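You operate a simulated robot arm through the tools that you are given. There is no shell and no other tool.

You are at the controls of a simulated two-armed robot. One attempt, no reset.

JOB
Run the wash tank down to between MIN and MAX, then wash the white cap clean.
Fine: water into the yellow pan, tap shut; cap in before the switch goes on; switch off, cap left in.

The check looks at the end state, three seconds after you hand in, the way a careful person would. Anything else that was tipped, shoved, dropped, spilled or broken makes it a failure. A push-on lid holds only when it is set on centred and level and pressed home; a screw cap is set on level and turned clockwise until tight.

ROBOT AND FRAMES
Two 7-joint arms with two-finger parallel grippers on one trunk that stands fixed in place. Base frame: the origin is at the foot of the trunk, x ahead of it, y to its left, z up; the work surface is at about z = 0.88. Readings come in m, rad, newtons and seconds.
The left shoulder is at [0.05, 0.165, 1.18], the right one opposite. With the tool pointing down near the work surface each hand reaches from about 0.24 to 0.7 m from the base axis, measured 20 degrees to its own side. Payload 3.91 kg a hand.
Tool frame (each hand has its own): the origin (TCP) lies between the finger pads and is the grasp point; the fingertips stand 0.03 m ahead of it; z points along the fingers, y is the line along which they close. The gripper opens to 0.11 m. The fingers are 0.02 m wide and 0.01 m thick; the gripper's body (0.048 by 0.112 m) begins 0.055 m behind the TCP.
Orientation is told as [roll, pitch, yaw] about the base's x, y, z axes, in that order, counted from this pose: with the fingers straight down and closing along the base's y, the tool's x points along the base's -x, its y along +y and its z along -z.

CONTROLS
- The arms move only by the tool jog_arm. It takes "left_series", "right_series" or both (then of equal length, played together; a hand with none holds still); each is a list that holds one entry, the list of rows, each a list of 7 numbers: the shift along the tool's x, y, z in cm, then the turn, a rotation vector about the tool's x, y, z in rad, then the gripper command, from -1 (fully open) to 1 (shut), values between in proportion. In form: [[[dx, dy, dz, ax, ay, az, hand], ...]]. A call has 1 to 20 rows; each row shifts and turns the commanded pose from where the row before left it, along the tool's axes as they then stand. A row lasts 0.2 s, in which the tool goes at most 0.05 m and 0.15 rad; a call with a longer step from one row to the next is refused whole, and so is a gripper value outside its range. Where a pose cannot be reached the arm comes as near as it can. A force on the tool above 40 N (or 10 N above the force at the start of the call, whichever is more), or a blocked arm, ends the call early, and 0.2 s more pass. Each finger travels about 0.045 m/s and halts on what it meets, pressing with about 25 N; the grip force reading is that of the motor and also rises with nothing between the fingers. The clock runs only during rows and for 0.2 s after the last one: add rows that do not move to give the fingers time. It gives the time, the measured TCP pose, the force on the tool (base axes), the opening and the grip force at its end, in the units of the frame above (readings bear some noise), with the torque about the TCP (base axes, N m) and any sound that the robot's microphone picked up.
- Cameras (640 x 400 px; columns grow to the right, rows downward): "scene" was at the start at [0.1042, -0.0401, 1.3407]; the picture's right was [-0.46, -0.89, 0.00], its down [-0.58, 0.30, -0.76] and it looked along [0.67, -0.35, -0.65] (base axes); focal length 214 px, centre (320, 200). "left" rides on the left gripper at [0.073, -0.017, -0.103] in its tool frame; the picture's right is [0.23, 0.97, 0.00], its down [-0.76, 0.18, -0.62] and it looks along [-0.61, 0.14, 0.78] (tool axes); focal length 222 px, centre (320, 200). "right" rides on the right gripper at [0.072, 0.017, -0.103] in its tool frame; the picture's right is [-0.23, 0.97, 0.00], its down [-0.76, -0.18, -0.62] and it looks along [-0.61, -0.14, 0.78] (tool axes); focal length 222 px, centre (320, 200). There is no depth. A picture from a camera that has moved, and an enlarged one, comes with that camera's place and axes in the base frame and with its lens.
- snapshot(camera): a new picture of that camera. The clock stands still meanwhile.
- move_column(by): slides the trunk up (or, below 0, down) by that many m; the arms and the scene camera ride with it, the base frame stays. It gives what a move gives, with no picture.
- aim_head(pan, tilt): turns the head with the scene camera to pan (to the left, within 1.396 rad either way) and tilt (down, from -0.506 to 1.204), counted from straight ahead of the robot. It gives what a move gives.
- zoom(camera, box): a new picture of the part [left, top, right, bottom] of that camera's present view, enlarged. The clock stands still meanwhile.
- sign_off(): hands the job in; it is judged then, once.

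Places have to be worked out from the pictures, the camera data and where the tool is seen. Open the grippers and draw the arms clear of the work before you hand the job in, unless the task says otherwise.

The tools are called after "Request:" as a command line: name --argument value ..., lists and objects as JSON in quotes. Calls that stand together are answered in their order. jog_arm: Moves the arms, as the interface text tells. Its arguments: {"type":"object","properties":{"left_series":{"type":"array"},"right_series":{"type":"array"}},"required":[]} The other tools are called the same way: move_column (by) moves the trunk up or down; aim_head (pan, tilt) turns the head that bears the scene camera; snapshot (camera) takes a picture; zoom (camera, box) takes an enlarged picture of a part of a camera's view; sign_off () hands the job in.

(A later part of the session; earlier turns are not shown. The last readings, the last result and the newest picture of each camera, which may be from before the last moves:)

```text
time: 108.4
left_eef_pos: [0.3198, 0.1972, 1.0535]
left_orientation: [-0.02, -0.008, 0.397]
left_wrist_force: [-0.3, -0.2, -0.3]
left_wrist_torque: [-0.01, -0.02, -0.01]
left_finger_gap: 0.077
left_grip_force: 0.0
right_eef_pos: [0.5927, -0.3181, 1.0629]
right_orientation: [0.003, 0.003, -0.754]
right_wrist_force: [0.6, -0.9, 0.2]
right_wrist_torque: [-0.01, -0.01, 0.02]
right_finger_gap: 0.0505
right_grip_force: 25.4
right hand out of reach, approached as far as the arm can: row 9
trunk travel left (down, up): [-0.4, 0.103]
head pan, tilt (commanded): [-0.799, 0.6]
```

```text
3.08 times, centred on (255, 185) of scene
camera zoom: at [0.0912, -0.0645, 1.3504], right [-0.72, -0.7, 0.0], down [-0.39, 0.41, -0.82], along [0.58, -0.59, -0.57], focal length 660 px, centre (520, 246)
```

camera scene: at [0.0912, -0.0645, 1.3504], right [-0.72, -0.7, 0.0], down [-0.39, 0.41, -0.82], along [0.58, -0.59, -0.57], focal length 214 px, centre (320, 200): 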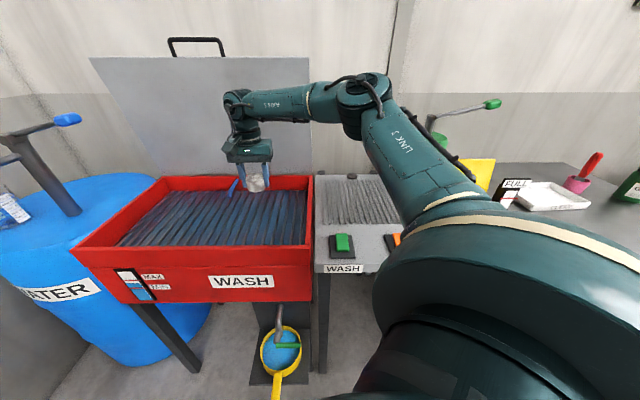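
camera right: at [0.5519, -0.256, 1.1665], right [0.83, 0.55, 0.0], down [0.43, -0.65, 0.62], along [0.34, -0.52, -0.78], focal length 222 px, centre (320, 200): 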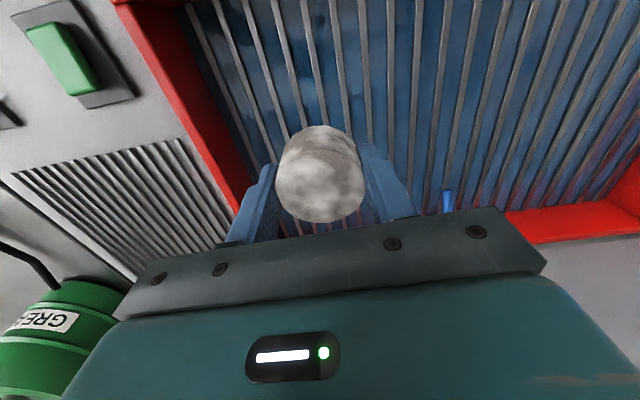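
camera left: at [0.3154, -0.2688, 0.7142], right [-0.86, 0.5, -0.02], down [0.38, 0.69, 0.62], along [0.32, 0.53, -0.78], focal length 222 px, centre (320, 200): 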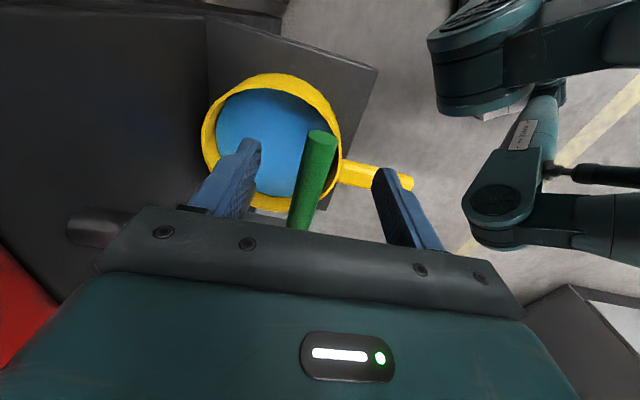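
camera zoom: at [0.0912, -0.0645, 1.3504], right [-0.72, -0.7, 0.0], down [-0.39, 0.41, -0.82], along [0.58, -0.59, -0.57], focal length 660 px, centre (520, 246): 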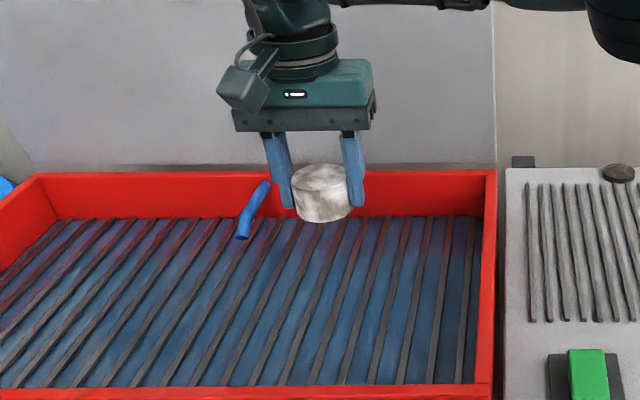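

The bars are about 2.8 cm apart and one runs nearly under the cap's centre, so I'll shift 1.2 cm to the right to straddle two bars, then lower to just above the grid.

Request:
jog_arm --right_series '[[[0, -1.2, 0, 0, 0, 0, 1], [0, 0, 3.5, 0, 0, 0, 1], [0, 0, 3.5, 0, 0, 0, 1], [0, 0, 3.5, 0, 0, 0, 1], [0, 0, 2.7, 0, 0, 0, 1], [0, 0, 0, 0, 0, 0, 1]]]'

Request:
zoom --camera "right" --box '[200, 40, 480, 215]'

Request:
zoom --camera "scene" --box '[200, 150, 310, 250]'

```text
time: 109.8
left_eef_pos: [0.3183, 0.1985, 1.0524]
left_orientation: [-0.02, -0.008, 0.395]
left_wrist_force: [1.0, -0.3, -0.4]
left_wrist_torque: [-0.02, 0.03, 0.01]
left_finger_gap: 0.077
left_grip_force: 0.0
right_eef_pos: [0.5597, -0.3325, 0.9414]
right_orientation: [0.004, 0.004, -0.753]
right_wrist_force: [-0.1, 0.0, 0.0]
right_wrist_torque: [0.03, -0.01, -0.01]
right_finger_gap: 0.0505
right_grip_force: 24.7
right hand out of reach, approached as far as the arm can: row 3, 4, 5
trunk travel left (down, up): [-0.4, 0.103]
head pan, tilt (commanded): [-0.799, 0.6]
```

```text
2.29 times, centred on (340, 128) of right
camera zoom: at [0.5191, -0.2709, 1.0446], right [0.83, 0.55, 0.0], down [0.43, -0.65, 0.62], along [0.34, -0.51, -0.79], focal length 508 px, centre (274, 366)
```

zoom: 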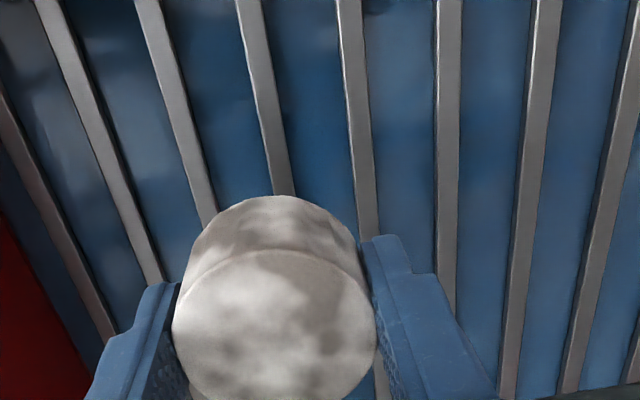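

```text
4.00 times, centred on (255, 200) of scene
camera zoom: at [0.091, -0.0643, 1.3505], right [-0.72, -0.7, 0.0], down [-0.39, 0.41, -0.83], along [0.58, -0.59, -0.56], focal length 858 px, centre (580, 200)
```

zoom: 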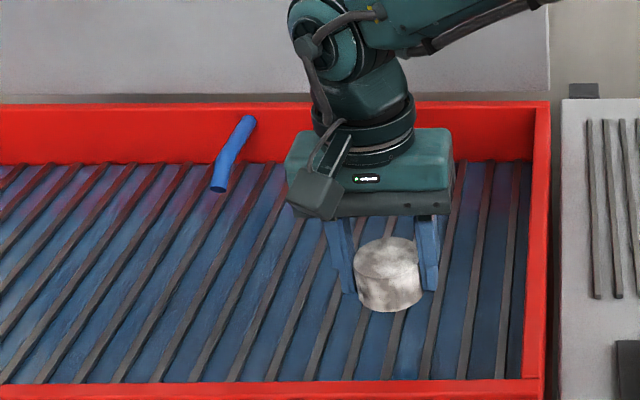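

The arm is near its limit here and settled at n≈0.635, l≈0.143, z=0.941. I'll draw back slightly toward me to a comfortably reachable spot and see where it lands.

Request:
jog_arm --right_series '[[[1.2, -0.5, 0, 0, 0, 0, 1], [1.2, -0.5, 0, 0, 0, 0, 1], [0, 0, 0, 0, 0, 0, 1]]]'

Request:
zoom --camera "right" --box '[200, 40, 480, 215]'

```text
time: 110.6
left_eef_pos: [0.3191, 0.1979, 1.0523]
left_orientation: [-0.017, -0.011, 0.396]
left_wrist_force: [0.5, 1.1, -0.1]
left_wrist_torque: [0.01, 0.0, 0.06]
left_finger_gap: 0.0767
left_grip_force: 0.1
right_eef_pos: [0.5343, -0.3233, 0.9421]
right_orientation: [0.001, 0.005, -0.755]
right_wrist_force: [0.2, 0.6, 0.3]
right_wrist_torque: [0.01, 0.03, 0.03]
right_finger_gap: 0.0503
right_grip_force: 24.9
trunk travel left (down, up): [-0.4, 0.103]
head pan, tilt (commanded): [-0.799, 0.6]
```

```text
2.29 times, centred on (340, 128) of right
camera zoom: at [0.4953, -0.2631, 1.0453], right [0.83, 0.55, 0.0], down [0.43, -0.65, 0.62], along [0.34, -0.52, -0.79], focal length 508 px, centre (274, 366)
```

zoom: 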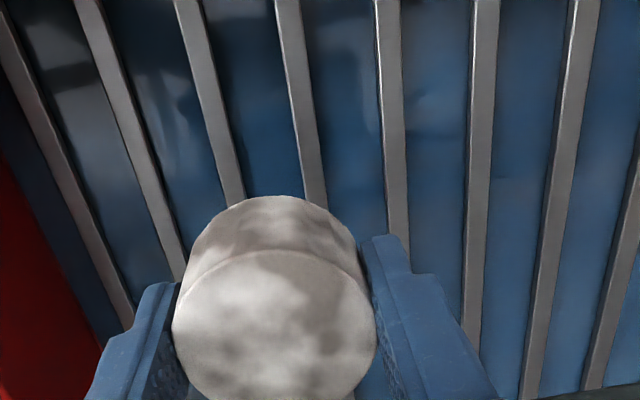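

It landed at n≈0.61, l≈0.132 as commanded, with the cap centred between two bars. I'll lower gently toward the grid.

Request:
jog_arm --right_series '[[[0, 0.2, 1.2, 0, 0, 0, 1], [0, 0, 1.0, 0, 0, 0, 1], [0, 0, 0.5, 0, 0, 0, 1], [0, 0, 0.4, 0, 0, 0, 1], [0, 0, 0, 0, 0, 0, 1]]]'

Request:
zoom --camera "scene" --box '[200, 150, 310, 250]'

```text
time: 111.8
left_eef_pos: [0.3186, 0.1986, 1.0534]
left_orientation: [-0.02, -0.009, 0.396]
left_wrist_force: [-0.4, 1.1, 0.1]
left_wrist_torque: [-0.03, 0.0, -0.02]
left_finger_gap: 0.077
left_grip_force: 0.1
right_eef_pos: [0.54, -0.322, 0.9115]
right_orientation: [0.003, 0.003, -0.755]
right_wrist_force: [0.1, 0.2, -0.5]
right_wrist_torque: [-0.02, -0.01, -0.02]
right_finger_gap: 0.0503
right_grip_force: 24.7
trunk travel left (down, up): [-0.4, 0.103]
head pan, tilt (commanded): [-0.799, 0.6]
```

```text
4.00 times, centred on (255, 200) of scene
camera zoom: at [0.091, -0.0644, 1.3505], right [-0.72, -0.7, 0.0], down [-0.39, 0.41, -0.83], along [0.58, -0.59, -0.56], focal length 858 px, centre (580, 200)
```

zoom: 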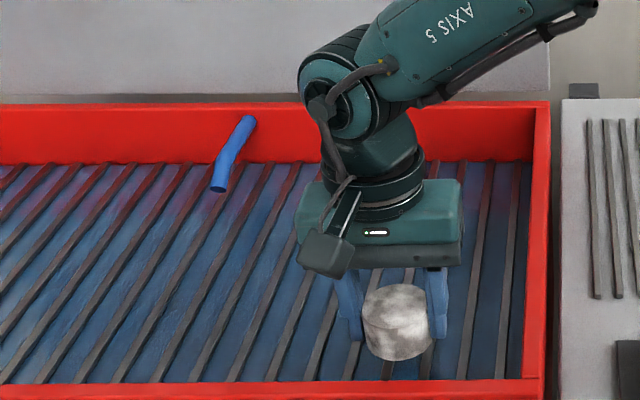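

No contact yet at z=0.9115. I'll continue in small steps until the cap touches.

Request:
jog_arm --right_series '[[[0, -0.2, 0.4, 0, 0, 0, 1], [0, 0, 0.3, 0, 0, 0, 1], [0, 0, 0.3, 0, 0, 0, 1]]]'

```text
time: 112.6
left_eef_pos: [0.3187, 0.197, 1.0523]
left_orientation: [-0.018, -0.009, 0.397]
left_wrist_force: [0.0, -0.3, 0.2]
left_wrist_torque: [-0.02, 0.04, -0.02]
left_finger_gap: 0.077
left_grip_force: 0.1
right_eef_pos: [0.5344, -0.3226, 0.9035]
right_orientation: [0.005, 0.003, -0.756]
right_wrist_force: [0.5, 0.1, -0.6]
right_wrist_torque: [0.01, 0.02, -0.03]
right_finger_gap: 0.0502
right_grip_force: 25.8
right hand out of reach, approached as far as the arm can: row 2
trunk travel left (down, up): [-0.4, 0.103]
head pan, tilt (commanded): [-0.799, 0.6]
```

Still free at z=0.9035. A few more 3 mm steps with a slight pull back to stay in reach.

Request:
jog_arm --right_series '[[[0.2, 0.1, 0.3, 0, 0, 0, 1], [0.1, 0, 0.3, 0, 0, 0, 1], [0, 0, 0.3, 0, 0, 0, 1]]]'

Request:
zoom --camera "scene" --box '[200, 150, 310, 250]'

Request:
zoom --camera "right" --box '[200, 40, 480, 215]'

```text
time: 113.4
left_eef_pos: [0.319, 0.1985, 1.0528]
left_orientation: [-0.018, -0.01, 0.397]
left_wrist_force: [0.1, 0.2, -0.1]
left_wrist_torque: [0.03, -0.01, 0.0]
left_finger_gap: 0.077
left_grip_force: 0.0
right_eef_pos: [0.5293, -0.3213, 0.8976]
right_orientation: [0.003, 0.004, -0.755]
right_wrist_force: [-0.4, -0.2, -0.2]
right_wrist_torque: [-0.04, -0.01, 0.01]
right_finger_gap: 0.0501
right_grip_force: 25.6
right hand out of reach, approached as far as the arm can: row 2
trunk travel left (down, up): [-0.4, 0.103]
head pan, tilt (commanded): [-0.799, 0.6]
```

```text
4.00 times, centred on (255, 200) of scene
camera zoom: at [0.091, -0.0644, 1.3505], right [-0.72, -0.7, 0.0], down [-0.39, 0.41, -0.83], along [0.58, -0.59, -0.56], focal length 858 px, centre (580, 200)
```

zoom: 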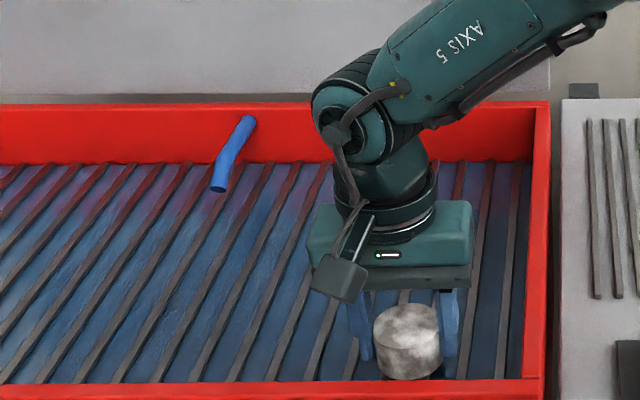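

```text
2.29 times, centred on (340, 128) of right
camera zoom: at [0.4879, -0.2601, 1.0012], right [0.83, 0.55, 0.0], down [0.43, -0.65, 0.62], along [0.34, -0.52, -0.78], focal length 508 px, centre (274, 366)
```

zoom: 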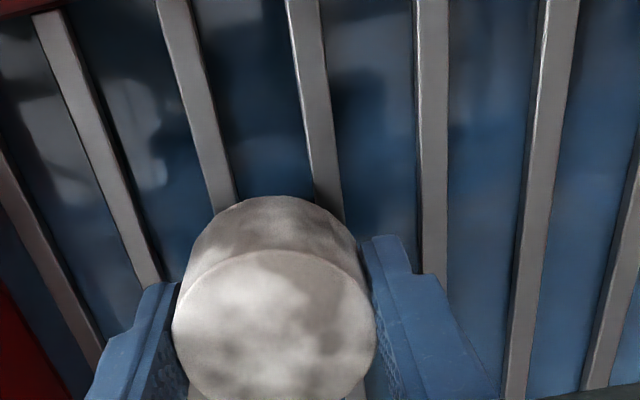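

No contact at z=0.8976; by bar spacing the grid top is around 0.85–0.865. I'll shift 5 mm left to centre between the bars and use the trunk for the last millimetres down, checking force each time.

Request:
jog_arm --right_series '[[[0, 0.5, 0, 0, 0, 0, 1], [0, 0, 0, 0, 0, 0, 1]]]'

Request:
move_column --by -0.004

```text
time: 114.0
left_eef_pos: [0.3188, 0.1987, 1.0533]
left_orientation: [-0.02, -0.01, 0.397]
left_wrist_force: [-0.6, 0.0, -0.1]
left_wrist_torque: [-0.02, 0.02, 0.0]
left_finger_gap: 0.0769
left_grip_force: 0.1
right_eef_pos: [0.5298, -0.3194, 0.9008]
right_orientation: [0.003, 0.004, -0.754]
right_wrist_force: [-0.6, -0.3, -0.5]
right_wrist_torque: [0.0, 0.02, -0.04]
right_finger_gap: 0.0502
right_grip_force: 24.9
right hand out of reach, approached as far as the arm can: row 1
trunk travel left (down, up): [-0.4, 0.103]
head pan, tilt (commanded): [-0.799, 0.6]
```

```text
time: 114.6
left_eef_pos: [0.3189, 0.1979, 1.0485]
left_orientation: [-0.019, -0.009, 0.395]
left_wrist_force: [0.8, -0.3, -0.6]
left_wrist_torque: [0.04, -0.02, -0.04]
left_finger_gap: 0.0772
left_grip_force: 0.1
right_eef_pos: [0.5293, -0.3208, 0.8951]
right_orientation: [0.004, 0.002, -0.754]
right_wrist_force: [0.1, 0.0, 0.5]
right_wrist_torque: [-0.02, -0.01, -0.01]
right_finger_gap: 0.0502
right_grip_force: 24.8
trunk travel left (down, up): [-0.396, 0.107]
head pan, tilt (commanded): [-0.799, 0.6]
```

Force is still zero at z=0.895; the arm resists moving left here. I'll pull back 8 mm and try the small shift left again.

Request:
jog_arm --right_series '[[[0.8, 0, 0, 0, 0, 0, 1], [0, 0.5, 0, 0, 0, 0, 1], [0, 0, 0, 0, 0, 0, 1]]]'

Request:
zoom --camera "right" --box '[200, 40, 480, 215]'

```text
time: 115.4
left_eef_pos: [0.3197, 0.1975, 1.0491]
left_orientation: [-0.02, -0.01, 0.395]
left_wrist_force: [-0.5, 0.0, -0.2]
left_wrist_torque: [0.0, 0.01, -0.03]
left_finger_gap: 0.0773
left_grip_force: 0.1
right_eef_pos: [0.5269, -0.3109, 0.8957]
right_orientation: [0.003, 0.004, -0.755]
right_wrist_force: [0.6, -0.5, -0.5]
right_wrist_torque: [-0.01, 0.01, 0.01]
right_finger_gap: 0.0502
right_grip_force: 25.7
trunk travel left (down, up): [-0.396, 0.107]
head pan, tilt (commanded): [-0.799, 0.6]
```

```text
2.29 times, centred on (340, 128) of right
camera zoom: at [0.486, -0.2494, 0.9991], right [0.83, 0.55, 0.0], down [0.43, -0.65, 0.62], along [0.35, -0.51, -0.78], focal length 508 px, centre (274, 366)
```

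zoom: 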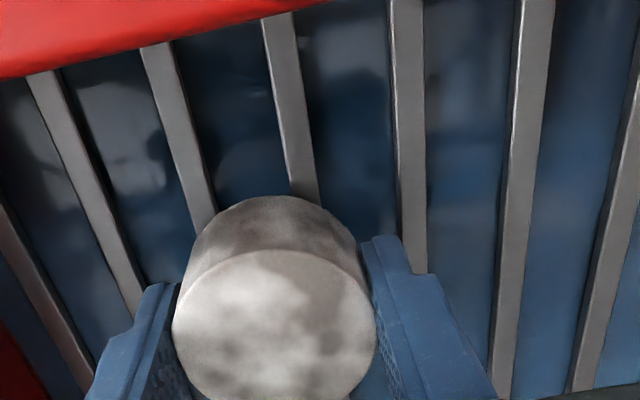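

Now the cap is centred exactly between two bars, clear of the front wall. I'll lower with the trunk in small steps, watching the force.

Request:
move_column --by -0.004

Request:
move_column --by -0.003

```text
time: 115.9
left_eef_pos: [0.3188, 0.1987, 1.0455]
left_orientation: [-0.019, -0.009, 0.397]
left_wrist_force: [-0.2, 0.8, 0.3]
left_wrist_torque: [0.01, -0.02, 0.01]
left_finger_gap: 0.0769
left_grip_force: 0.1
right_eef_pos: [0.5267, -0.3108, 0.8906]
right_orientation: [0.007, 0.003, -0.754]
right_wrist_force: [0.1, 0.0, -0.1]
right_wrist_torque: [-0.03, -0.01, 0.0]
right_finger_gap: 0.0505
right_grip_force: 24.9
trunk travel left (down, up): [-0.392, 0.111]
head pan, tilt (commanded): [-0.799, 0.6]
```

```text
time: 116.4
left_eef_pos: [0.3194, 0.1988, 1.0431]
left_orientation: [-0.019, -0.01, 0.394]
left_wrist_force: [-0.3, -0.6, -0.3]
left_wrist_torque: [0.01, -0.02, 0.03]
left_finger_gap: 0.0772
left_grip_force: 0.0
right_eef_pos: [0.5268, -0.3097, 0.8899]
right_orientation: [0.004, 0.002, -0.753]
right_wrist_force: [-0.9, -1.0, 6.3]
right_wrist_torque: [-0.1, 0.18, 0.01]
right_finger_gap: 0.0503
right_grip_force: 24.8
trunk travel left (down, up): [-0.389, 0.114]
head pan, tilt (commanded): [-0.799, 0.6]
```

Contact: 6 N upward at z≈0.890, so the cap rests on the bars. I'll open the fingers and lift clear.

Request:
jog_arm --right_series '[[[0, 0, 0, 0, 0, 0, 0.0], [0, 0, 0, 0, 0, 0, -0.3], [0, 0, 0, 0, 0, 0, -0.6], [0, 0, 0, 0, 0, 0, -0.8]]]'

Request:
snapshot --camera "right"

```text
time: 117.4
left_eef_pos: [0.3201, 0.1991, 1.042]
left_orientation: [-0.018, -0.008, 0.396]
left_wrist_force: [-0.6, 0.5, 0.0]
left_wrist_torque: [-0.01, 0.03, -0.02]
left_finger_gap: 0.0771
left_grip_force: 0.1
right_eef_pos: [0.5265, -0.31, 0.889]
right_orientation: [0.005, 0.003, -0.754]
right_wrist_force: [-0.8, -0.4, -0.3]
right_wrist_torque: [0.0, 0.03, 0.02]
right_finger_gap: 0.099
right_grip_force: 0.1
trunk travel left (down, up): [-0.389, 0.114]
head pan, tilt (commanded): [-0.799, 0.6]
```

```text
taken
camera right: at [0.4861, -0.2495, 0.992], right [0.83, 0.55, 0.0], down [0.43, -0.65, 0.62], along [0.35, -0.51, -0.78], focal length 222 px, centre (320, 200)
```

right: 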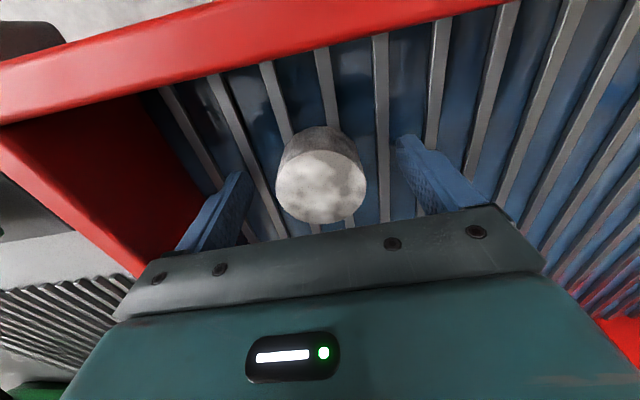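

The cap stands by itself with the fingers clear of it. I'll lift straight up and check it from the scene camera.

Request:
jog_arm --right_series '[[[0, 0, -2, 0, 0, 0, -0.8], [0, 0, -3, 0, 0, 0, -0.8], [0, 0, -3.5, 0, 0, 0, -0.8], [0, 0, -3.5, 0, 0, 0, -0.8], [0, 0, -3.5, 0, 0, 0, -0.8], [0, 0, -3.5, 0, 0, 0, -0.8], [0, 0, 0, 0, 0, 0, -0.8]]]'

Request:
snapshot --camera "scene"

Request:
zoom --camera "scene" --box '[200, 160, 320, 260]'

Request:
snapshot --camera "right"

```text
time: 119.0
left_eef_pos: [0.3198, 0.199, 1.0416]
left_orientation: [-0.019, -0.009, 0.397]
left_wrist_force: [0.2, -0.7, 0.0]
left_wrist_torque: [0.01, -0.01, 0.02]
left_finger_gap: 0.0769
left_grip_force: 0.0
right_eef_pos: [0.5284, -0.3123, 1.0807]
right_orientation: [0.006, 0.004, -0.755]
right_wrist_force: [0.4, 0.7, -0.5]
right_wrist_torque: [-0.01, 0.03, -0.02]
right_finger_gap: 0.0989
right_grip_force: 0.0
trunk travel left (down, up): [-0.389, 0.114]
head pan, tilt (commanded): [-0.799, 0.6]
```

```text
taken
camera scene: at [0.0911, -0.0645, 1.3394], right [-0.72, -0.7, 0.0], down [-0.39, 0.41, -0.82], along [0.58, -0.59, -0.57], focal length 214 px, centre (320, 200)
```

scene: 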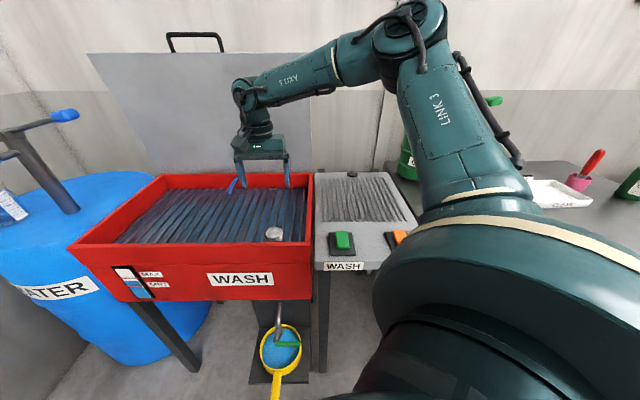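

```text
4.00 times, centred on (260, 210) of scene
camera zoom: at [0.0911, -0.0645, 1.3394], right [-0.72, -0.7, 0.0], down [-0.39, 0.41, -0.82], along [0.58, -0.59, -0.57], focal length 858 px, centre (560, 160)
```

zoom: 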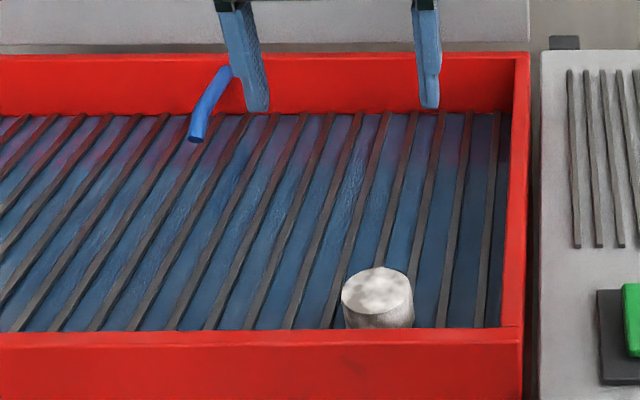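

```text
taken
camera right: at [0.4871, -0.2506, 1.1844], right [0.83, 0.55, 0.0], down [0.43, -0.65, 0.62], along [0.35, -0.51, -0.78], focal length 222 px, centre (320, 200)
```

right: 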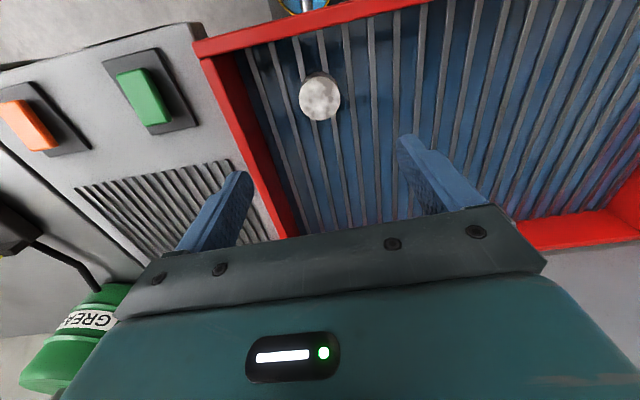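

The cap stands upright on the bars inside the tank. Next the green WASH switch, which I place near n≈0.547, l≈-0.068, z≈0.90; I'll move over it with shut fingers and look closely.

Request:
jog_arm --right_series '[[[2.0, -4.1, 0, 0, 0, 0, 1], [2.0, -4.1, 0, 0, 0, 0, 1], [2.0, -4.1, 0, 0, 0, 0, 1], [2.0, -4.1, 0, 0, 0, 0, 1], [2.0, -4.1, 0, 0, 0, 0, 1], [0, 0, 0, 0, 0, 0, 1], [0, 0, 0, 0, 0, 0, 1]]]'

Request:
snapshot --camera "right"

Request:
zoom --camera "right" --box '[240, 60, 400, 160]'

Request:
zoom --camera "scene" --box '[310, 210, 410, 280]'

```text
time: 120.6
left_eef_pos: [0.3201, 0.1986, 1.0407]
left_orientation: [-0.02, -0.009, 0.396]
left_wrist_force: [-0.5, -0.8, -0.9]
left_wrist_torque: [0.03, -0.01, 0.02]
left_finger_gap: 0.0768
left_grip_force: 0.0
right_eef_pos: [0.3137, -0.388, 1.0809]
right_orientation: [0.002, 0.003, -0.755]
right_wrist_force: [-0.6, -0.3, -0.3]
right_wrist_torque: [-0.01, -0.02, 0.01]
right_finger_gap: 0.0
right_grip_force: 24.7
trunk travel left (down, up): [-0.389, 0.114]
head pan, tilt (commanded): [-0.799, 0.6]
```

```text
taken
camera right: at [0.2725, -0.3277, 1.1853], right [0.83, 0.55, 0.0], down [0.43, -0.65, 0.62], along [0.35, -0.51, -0.78], focal length 222 px, centre (320, 200)
```

right: 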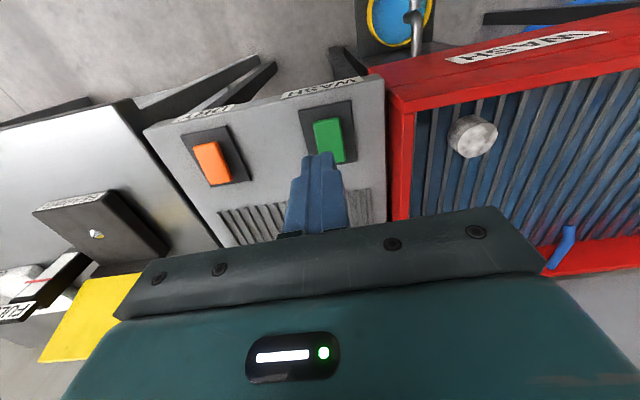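

```text
4.00 times, centred on (320, 110) of right
camera zoom: at [0.2725, -0.3277, 1.1853], right [0.83, 0.55, 0.0], down [0.43, -0.65, 0.62], along [0.35, -0.51, -0.78], focal length 888 px, centre (320, 560)
```

zoom: 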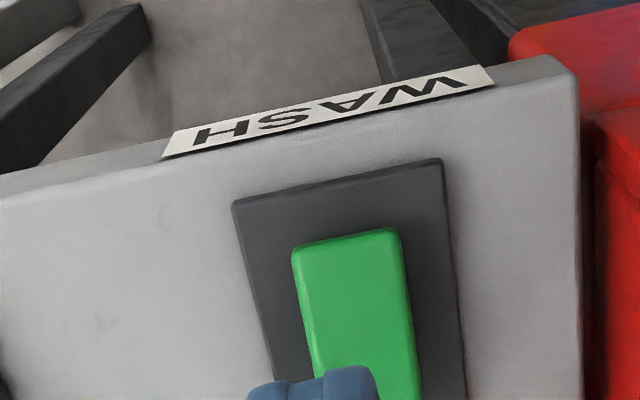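

```text
5.71 times, centred on (360, 245) of scene
camera zoom: at [0.091, -0.0645, 1.3395], right [-0.72, -0.7, 0.0], down [-0.39, 0.41, -0.83], along [0.58, -0.59, -0.56], focal length 1226 px, centre (91, -57)
```

zoom: 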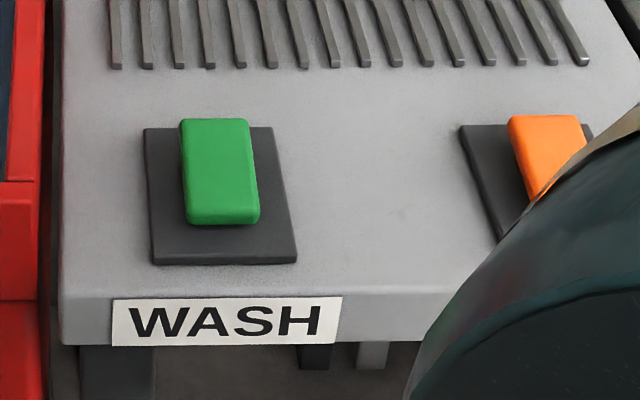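

The switch looks like a green slab standing proud of a dark plate. I'll draw the hand back a few centimetres so the fingers don't hide it and view its shape.

Request:
jog_arm --right_series '[[[0, 3.5, 1, 0, 0, 0, 1], [0, 3.5, 1, 0, 0, 0, 1], [0, 0, 0, 0, 0, 0, 1]]]'

Request:
zoom --camera "right" --box '[200, 40, 400, 165]'

```text
time: 121.4
left_eef_pos: [0.3202, 0.1992, 1.0419]
left_orientation: [-0.02, -0.01, 0.397]
left_wrist_force: [0.2, -0.6, -0.1]
left_wrist_torque: [0.0, -0.01, 0.0]
left_finger_gap: 0.0771
left_grip_force: 0.0
right_eef_pos: [0.3606, -0.3378, 1.059]
right_orientation: [0.005, 0.003, -0.754]
right_wrist_force: [-0.2, 0.1, -0.3]
right_wrist_torque: [0.0, 0.02, -0.03]
right_finger_gap: 0.0001
right_grip_force: 25.5
trunk travel left (down, up): [-0.389, 0.114]
head pan, tilt (commanded): [-0.799, 0.6]
```

```text
3.20 times, centred on (300, 102) of right
camera zoom: at [0.3203, -0.2767, 1.1631], right [0.83, 0.55, 0.0], down [0.43, -0.65, 0.62], along [0.35, -0.51, -0.78], focal length 711 px, centre (384, 512)
```

zoom: 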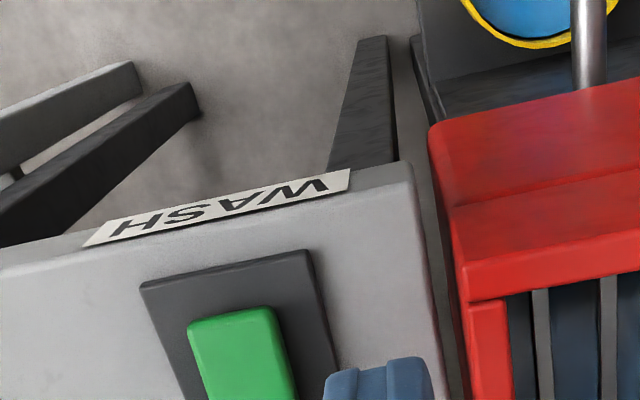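

Request:
zoom --camera "right" --box '[200, 100, 360, 200]'

Request:
snapshot --camera "right"

```text
4.00 times, centred on (280, 150) of right
camera zoom: at [0.3203, -0.2767, 1.1631], right [0.83, 0.55, 0.0], down [0.43, -0.65, 0.62], along [0.35, -0.51, -0.78], focal length 888 px, centre (480, 400)
```

zoom: 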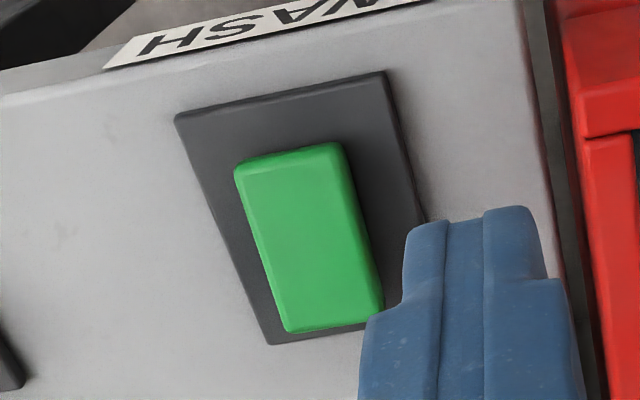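

```text
taken
camera right: at [0.3203, -0.2767, 1.1631], right [0.83, 0.55, 0.0], down [0.43, -0.65, 0.62], along [0.35, -0.51, -0.78], focal length 222 px, centre (320, 200)
```

right: 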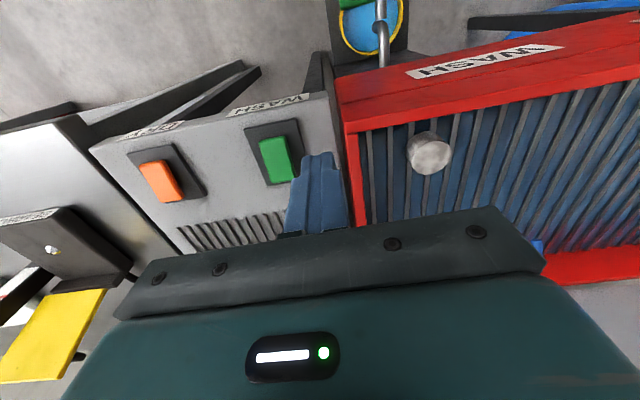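

By triangulation the slab is a rocker centred at n≈0.548, l≈-0.067, with its far end slightly higher (≈0.907 vs ≈0.900). I'll bring the shut fingertips over the far end, about 2 cm above it.

Request:
jog_arm --right_series '[[[-2.45, -2.3, 0, 0, 0, 0, 1], [-2.45, -2.3, 0, 0, 0, 0, 1], [-2.45, -2.3, 0, 0, 0, 0, 1], [0, 0, 3.5, 0, 0, 0, 1], [0, 0, 3.5, 0, 0, 0, 1], [0, 0, 2.9, 0, 0, 0, 1], [0, 0, 0, 0, 0, 0, 1]]]'

Request:
snapshot --camera "right"

Request:
zoom --camera "scene" --box '[300, 180, 400, 280]'

```text
time: 123.0
left_eef_pos: [0.3196, 0.1983, 1.0423]
left_orientation: [-0.018, -0.01, 0.396]
left_wrist_force: [0.1, 0.2, 0.3]
left_wrist_torque: [0.02, -0.02, -0.03]
left_finger_gap: 0.0771
left_grip_force: 0.0
right_eef_pos: [0.3687, -0.4402, 0.9572]
right_orientation: [0.007, 0.003, -0.753]
right_wrist_force: [-0.7, -0.4, 0.1]
right_wrist_torque: [-0.03, 0.0, 0.0]
right_finger_gap: 0.0
right_grip_force: 24.7
trunk travel left (down, up): [-0.389, 0.114]
head pan, tilt (commanded): [-0.799, 0.6]
```

```text
taken
camera right: at [0.328, -0.3788, 1.0614], right [0.83, 0.55, 0.0], down [0.43, -0.65, 0.62], along [0.35, -0.51, -0.78], focal length 222 px, centre (320, 200)
```

right: 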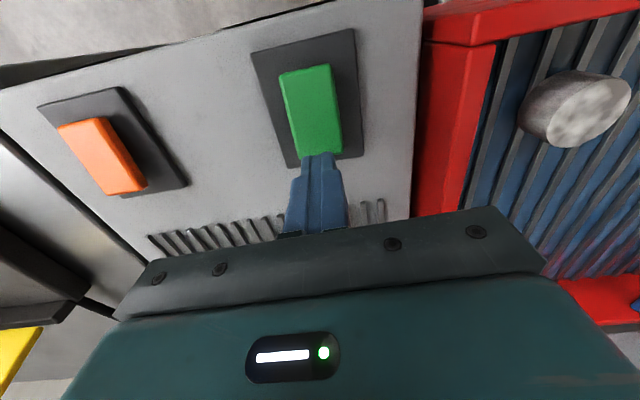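

```text
4.00 times, centred on (350, 230) of scene
camera zoom: at [0.091, -0.0643, 1.3395], right [-0.72, -0.7, 0.0], down [-0.39, 0.41, -0.83], along [0.58, -0.59, -0.56], focal length 858 px, centre (200, 80)
```

zoom: 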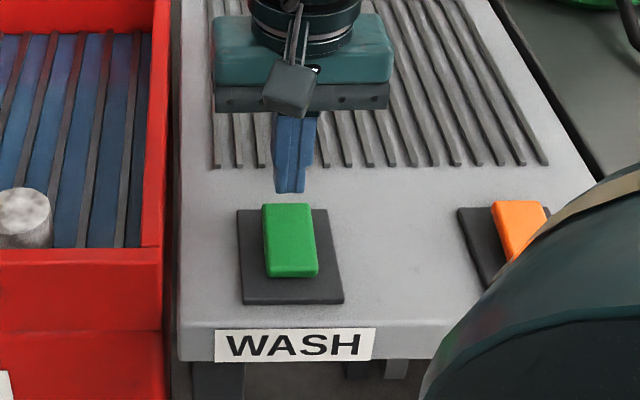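

The tips stand about 2 cm over the far end of the green rocker. I'll press down in small steps, watching force and sound.

Request:
jog_arm --right_series '[[[0.2, 0, 1.2, 0, 0, 0, 1], [0, 0, 0.6, 0, 0, 0, 1], [0, 0, 0.4, 0, 0, 0, 1], [0, 0, 0.3, 0, 0, 0, 1]]]'

Request:
zoom --camera "scene" --box '[300, 180, 400, 280]'

Request:
zoom --camera "scene" --box '[200, 160, 320, 260]'

```text
time: 124.0
left_eef_pos: [0.3184, 0.1991, 1.042]
left_orientation: [-0.02, -0.009, 0.395]
left_wrist_force: [1.1, -0.2, 0.0]
left_wrist_torque: [0.0, -0.01, -0.01]
left_finger_gap: 0.0771
left_grip_force: 0.0
right_eef_pos: [0.3675, -0.4394, 0.9355]
right_orientation: [0.006, 0.0, -0.755]
right_wrist_force: [-1.4, -2.3, 10.8]
right_wrist_torque: [-0.04, 0.1, -0.07]
right_finger_gap: 0.0
right_grip_force: 25.0
trunk travel left (down, up): [-0.389, 0.114]
head pan, tilt (commanded): [-0.799, 0.6]
```

```text
4.00 times, centred on (350, 230) of scene
camera zoom: at [0.0903, -0.0638, 1.3398], right [-0.72, -0.7, 0.0], down [-0.39, 0.4, -0.83], along [0.58, -0.59, -0.56], focal length 858 px, centre (200, 80)
```

zoom: 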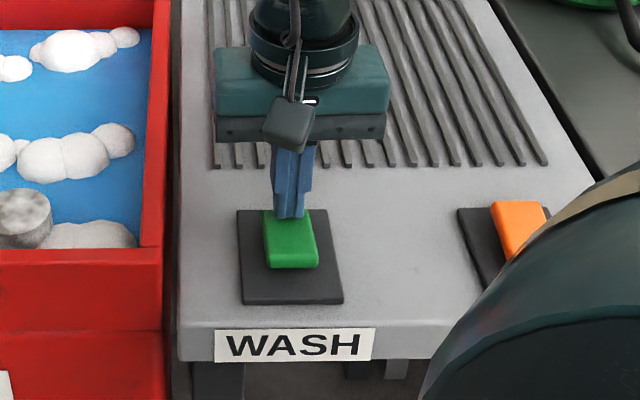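

```text
4.00 times, centred on (260, 210) of scene
camera zoom: at [0.0903, -0.0638, 1.3398], right [-0.72, -0.7, 0.0], down [-0.39, 0.4, -0.83], along [0.58, -0.59, -0.56], focal length 858 px, centre (560, 160)
```

zoom: 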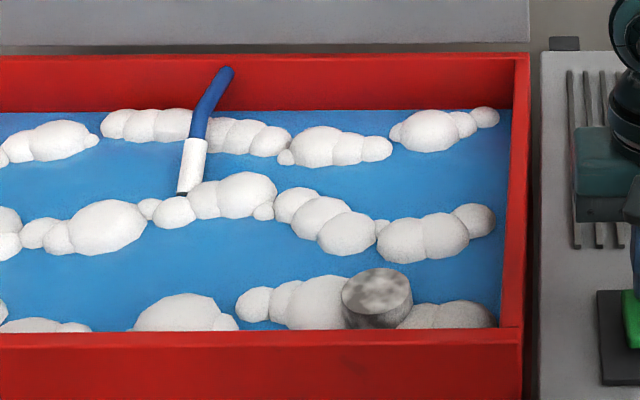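

The wash is running: blue water and foam flow over the grid around the cap. I'll lift the fingertips off the switch and watch the cap.

Request:
jog_arm --right_series '[[[0, 0, -1.5, 0, 0, 0, 1], [0, 0, -1.5, 0, 0, 0, 1]]]'

Request:
zoom --camera "scene" --box '[200, 160, 320, 260]'

Request:
zoom --camera "scene" --box '[300, 180, 400, 280]'

Request:
snapshot --camera "right"

```text
time: 124.6
left_eef_pos: [0.3193, 0.1992, 1.0413]
left_orientation: [-0.019, -0.01, 0.397]
left_wrist_force: [1.0, -0.4, -0.3]
left_wrist_torque: [-0.01, -0.02, -0.03]
left_finger_gap: 0.0772
left_grip_force: 0.1
right_eef_pos: [0.3663, -0.4394, 0.9639]
right_orientation: [0.003, 0.003, -0.753]
right_wrist_force: [-0.3, 0.4, -0.6]
right_wrist_torque: [0.03, -0.02, 0.01]
right_finger_gap: 0.0003
right_grip_force: 25.4
trunk travel left (down, up): [-0.389, 0.114]
head pan, tilt (commanded): [-0.799, 0.6]
```

```text
4.00 times, centred on (260, 210) of scene
camera zoom: at [0.091, -0.0645, 1.3394], right [-0.72, -0.7, 0.0], down [-0.39, 0.41, -0.83], along [0.58, -0.59, -0.56], focal length 858 px, centre (560, 160)
```

zoom: 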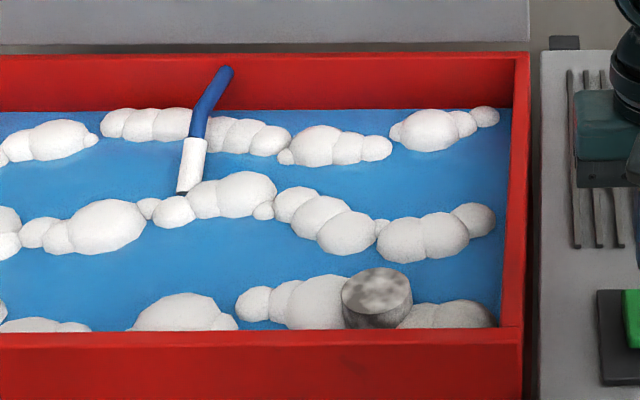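

```text
4.00 times, centred on (350, 230) of scene
camera zoom: at [0.091, -0.0645, 1.3394], right [-0.72, -0.7, 0.0], down [-0.39, 0.41, -0.83], along [0.58, -0.59, -0.56], focal length 858 px, centre (200, 80)
```

zoom: 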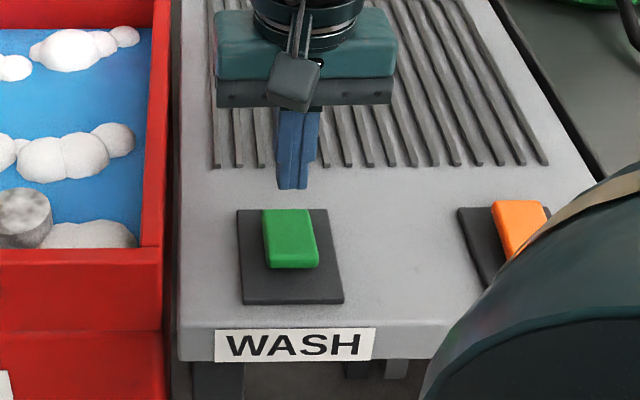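

```text
taken
camera right: at [0.3255, -0.378, 1.0672], right [0.83, 0.55, 0.0], down [0.43, -0.65, 0.62], along [0.35, -0.51, -0.79], focal length 222 px, centre (320, 200)
```

right: 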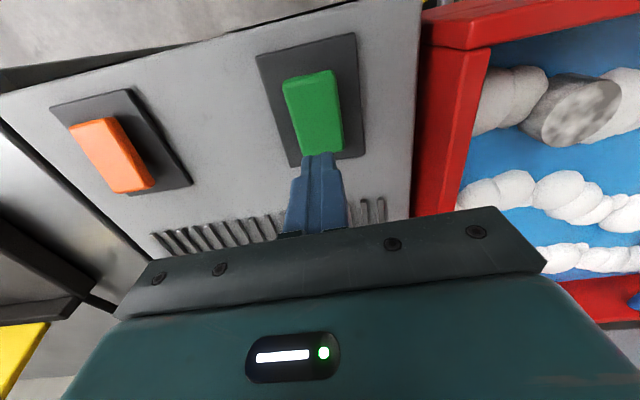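

The rocker stays down, so it latches on. I'll move the fingertips over the near end, ready to switch off, and watch the cap's colour for a couple of seconds.

Request:
jog_arm --right_series '[[[2.1, 0, 0, 0, 0, 0, 1], [2.1, 0, 0, 0, 0, 0, 1], [0, 0, 0, 0, 0, 0, 1], [0, 0, 0, 0, 0, 0, 1], [0, 0, 0, 0, 0, 0, 1], [0, 0, 0, 0, 0, 0, 1], [0, 0, 0, 0, 0, 0, 1], [0, 0, 0, 0, 0, 0, 1]]]'

Request:
zoom --camera "scene" --box '[200, 160, 320, 260]'

Request:
snapshot --camera "right"

Request:
zoom --camera "scene" --box '[60, 230, 180, 330]'

```text
time: 126.4
left_eef_pos: [0.3197, 0.1977, 1.0416]
left_orientation: [-0.018, -0.011, 0.397]
left_wrist_force: [-0.4, 0.2, 0.0]
left_wrist_torque: [0.02, -0.02, -0.02]
left_finger_gap: 0.0768
left_grip_force: 0.1
right_eef_pos: [0.3374, -0.4093, 0.9619]
right_orientation: [0.003, 0.002, -0.754]
right_wrist_force: [0.3, 0.3, 0.3]
right_wrist_torque: [0.0, -0.05, 0.0]
right_finger_gap: 0.0
right_grip_force: 25.0
trunk travel left (down, up): [-0.389, 0.114]
head pan, tilt (commanded): [-0.799, 0.6]
```

```text
4.00 times, centred on (260, 210) of scene
camera zoom: at [0.091, -0.0644, 1.3395], right [-0.72, -0.7, 0.0], down [-0.39, 0.41, -0.83], along [0.58, -0.59, -0.56], focal length 858 px, centre (560, 160)
```

zoom: 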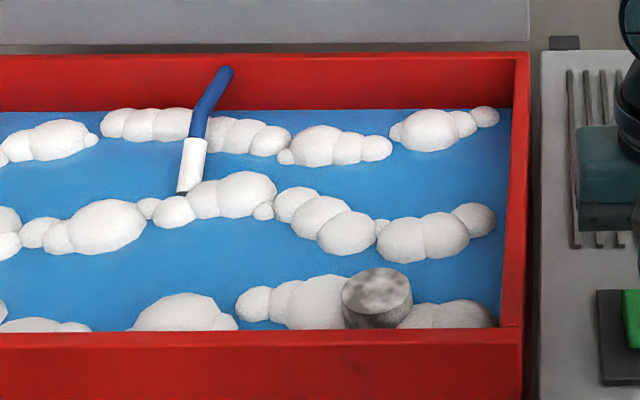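

```text
taken
camera right: at [0.2957, -0.3477, 1.0664], right [0.83, 0.55, 0.0], down [0.43, -0.65, 0.62], along [0.35, -0.51, -0.78], focal length 222 px, centre (320, 200)
```

right: 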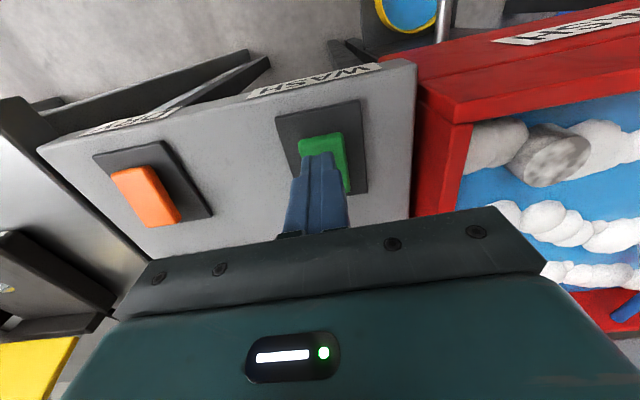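

```text
4.00 times, centred on (120, 280) of scene
camera zoom: at [0.091, -0.0644, 1.3395], right [-0.72, -0.7, 0.0], down [-0.39, 0.41, -0.83], along [0.58, -0.59, -0.56], focal length 858 px, centre (1120, -120)
```

zoom: 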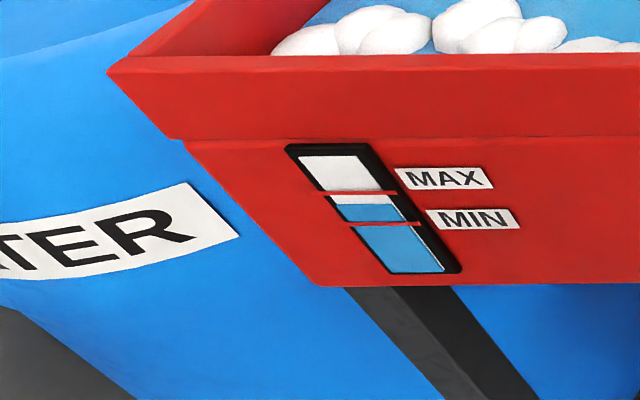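

After about 2.5 s the cap still looks spotted. I'll keep washing for another 4 s and compare.

Request:
jog_arm --right_series '[[[0, 0, 0, 0, 0, 0, 1], [0, 0, 0, 0, 0, 0, 1], [0, 0, 0, 0, 0, 0, 1], [0, 0, 0, 0, 0, 0, 1], [0, 0, 0, 0, 0, 0, 1], [0, 0, 0, 0, 0, 0, 1], [0, 0, 0, 0, 0, 0, 1], [0, 0, 0, 0, 0, 0, 1], [0, 0, 0, 0, 0, 0, 1], [0, 0, 0, 0, 0, 0, 1], [0, 0, 0, 0, 0, 0, 1], [0, 0, 0, 0, 0, 0, 1], [0, 0, 0, 0, 0, 0, 1], [0, 0, 0, 0, 0, 0, 1], [0, 0, 0, 0, 0, 0, 1], [0, 0, 0, 0, 0, 0, 1], [0, 0, 0, 0, 0, 0, 1], [0, 0, 0, 0, 0, 0, 1], [0, 0, 0, 0, 0, 0, 1], [0, 0, 0, 0, 0, 0, 1]]]'

Request:
zoom --camera "scene" --box '[200, 160, 320, 260]'

Request:
zoom --camera "right" --box '[440, 80, 640, 205]'

```text
time: 130.6
left_eef_pos: [0.3194, 0.1977, 1.0414]
left_orientation: [-0.02, -0.008, 0.396]
left_wrist_force: [0.4, 0.4, 0.7]
left_wrist_torque: [-0.03, 0.02, 0.0]
left_finger_gap: 0.077
left_grip_force: 0.0
right_eef_pos: [0.3371, -0.4095, 0.9632]
right_orientation: [0.006, 0.004, -0.754]
right_wrist_force: [-0.5, -0.2, 0.3]
right_wrist_torque: [0.01, 0.03, 0.01]
right_finger_gap: 0.0
right_grip_force: 24.4
trunk travel left (down, up): [-0.389, 0.114]
head pan, tilt (commanded): [-0.799, 0.6]
```

```text
4.00 times, centred on (260, 210) of scene
camera zoom: at [0.091, -0.0644, 1.3395], right [-0.72, -0.7, 0.0], down [-0.39, 0.41, -0.83], along [0.58, -0.59, -0.56], focal length 858 px, centre (560, 160)
```

zoom: 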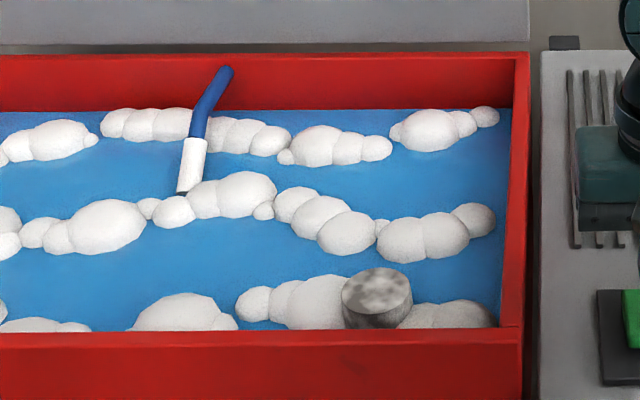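

```text
3.20 times, centred on (540, 142) of right
camera zoom: at [0.2957, -0.3477, 1.0665], right [0.83, 0.55, 0.0], down [0.43, -0.65, 0.62], along [0.35, -0.51, -0.78], focal length 711 px, centre (-384, 384)
```

zoom: 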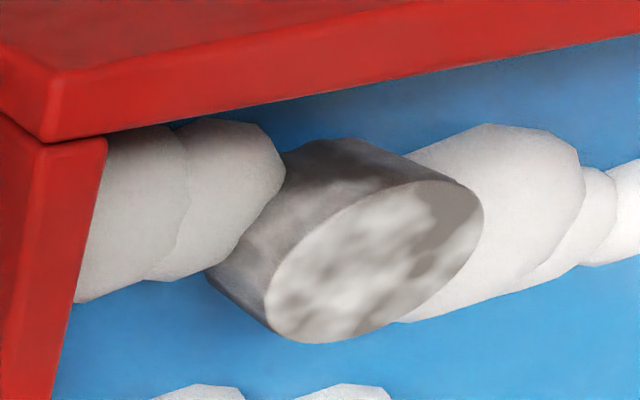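

No visible change after 7 s. I'll wash on for another 8 s and look again.

Request:
jog_arm --right_series '[[[0, 0, 0, 0, 0, 0, 1], [0, 0, 0, 0, 0, 0, 1], [0, 0, 0, 0, 0, 0, 1], [0, 0, 0, 0, 0, 0, 1], [0, 0, 0, 0, 0, 0, 1], [0, 0, 0, 0, 0, 0, 1], [0, 0, 0, 0, 0, 0, 1], [0, 0, 0, 0, 0, 0, 1], [0, 0, 0, 0, 0, 0, 1], [0, 0, 0, 0, 0, 0, 1], [0, 0, 0, 0, 0, 0, 1], [0, 0, 0, 0, 0, 0, 1], [0, 0, 0, 0, 0, 0, 1], [0, 0, 0, 0, 0, 0, 1], [0, 0, 0, 0, 0, 0, 1], [0, 0, 0, 0, 0, 0, 1], [0, 0, 0, 0, 0, 0, 1], [0, 0, 0, 0, 0, 0, 1], [0, 0, 0, 0, 0, 0, 1], [0, 0, 0, 0, 0, 0, 1]]]'

Request:
zoom --camera "scene" --box '[200, 160, 320, 260]'

Request:
jog_arm --right_series '[[[0, 0, 0, 0, 0, 0, 1], [0, 0, 0, 0, 0, 0, 1], [0, 0, 0, 0, 0, 0, 1], [0, 0, 0, 0, 0, 0, 1], [0, 0, 0, 0, 0, 0, 1], [0, 0, 0, 0, 0, 0, 1], [0, 0, 0, 0, 0, 0, 1], [0, 0, 0, 0, 0, 0, 1], [0, 0, 0, 0, 0, 0, 1], [0, 0, 0, 0, 0, 0, 1], [0, 0, 0, 0, 0, 0, 1], [0, 0, 0, 0, 0, 0, 1], [0, 0, 0, 0, 0, 0, 1], [0, 0, 0, 0, 0, 0, 1], [0, 0, 0, 0, 0, 0, 1], [0, 0, 0, 0, 0, 0, 1], [0, 0, 0, 0, 0, 0, 1], [0, 0, 0, 0, 0, 0, 1], [0, 0, 0, 0, 0, 0, 1], [0, 0, 0, 0, 0, 0, 1]]]'

Request:
zoom --camera "scene" --box '[200, 160, 320, 260]'

Request:
zoom --camera "right" --box '[440, 80, 640, 205]'

```text
time: 134.8
left_eef_pos: [0.3182, 0.1981, 1.0415]
left_orientation: [-0.019, -0.008, 0.395]
left_wrist_force: [-0.3, -0.4, 0.2]
left_wrist_torque: [-0.01, 0.02, -0.02]
left_finger_gap: 0.0772
left_grip_force: 0.0
right_eef_pos: [0.3357, -0.4092, 0.963]
right_orientation: [0.005, 0.003, -0.754]
right_wrist_force: [0.3, 0.2, 0.1]
right_wrist_torque: [-0.01, 0.01, 0.03]
right_finger_gap: 0.0
right_grip_force: 24.5
trunk travel left (down, up): [-0.389, 0.114]
head pan, tilt (commanded): [-0.799, 0.6]
```

```text
4.00 times, centred on (260, 210) of scene
camera zoom: at [0.091, -0.0644, 1.3395], right [-0.72, -0.7, 0.0], down [-0.39, 0.41, -0.83], along [0.58, -0.59, -0.56], focal length 858 px, centre (560, 160)
```

zoom: 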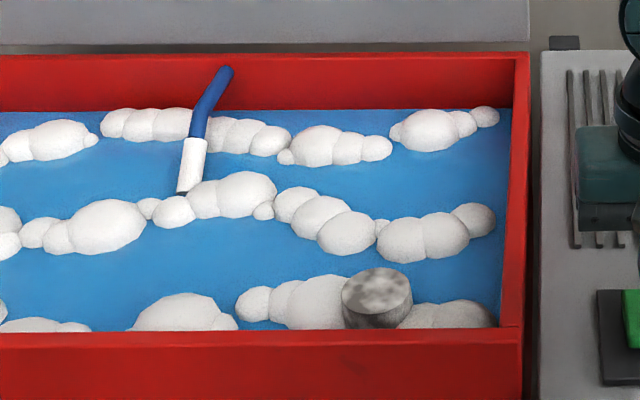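

```text
time: 139.0
left_eef_pos: [0.3198, 0.198, 1.0422]
left_orientation: [-0.019, -0.01, 0.395]
left_wrist_force: [0.2, 0.2, -0.9]
left_wrist_torque: [0.02, 0.01, -0.01]
left_finger_gap: 0.0767
left_grip_force: 0.0
right_eef_pos: [0.3363, -0.4093, 0.9622]
right_orientation: [0.006, 0.003, -0.754]
right_wrist_force: [-0.2, 0.3, -0.6]
right_wrist_torque: [0.0, -0.03, 0.01]
right_finger_gap: 0.0
right_grip_force: 25.3
trunk travel left (down, up): [-0.389, 0.114]
head pan, tilt (commanded): [-0.799, 0.6]
```

```text
4.00 times, centred on (260, 210) of scene
camera zoom: at [0.091, -0.0644, 1.3395], right [-0.72, -0.7, 0.0], down [-0.39, 0.41, -0.83], along [0.58, -0.59, -0.56], focal length 858 px, centre (560, 160)
```

zoom: 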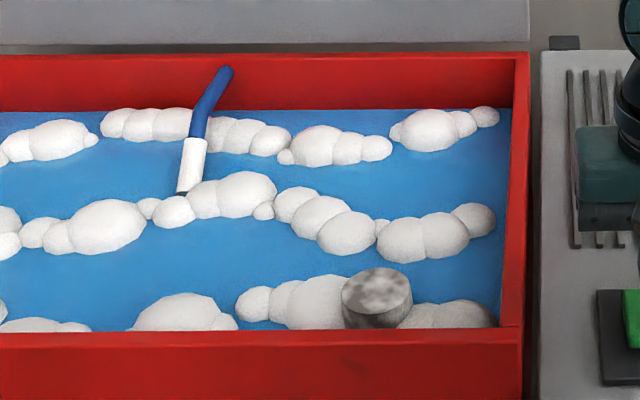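

```text
3.20 times, centred on (540, 142) of right
camera zoom: at [0.2957, -0.3477, 1.0665], right [0.83, 0.55, 0.0], down [0.43, -0.65, 0.62], along [0.35, -0.51, -0.78], focal length 711 px, centre (-384, 384)
```

zoom: 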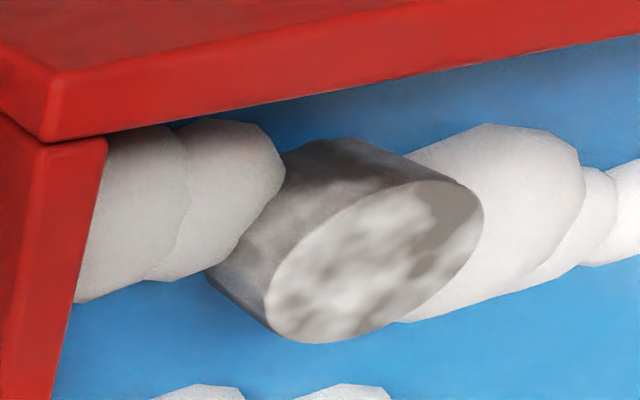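

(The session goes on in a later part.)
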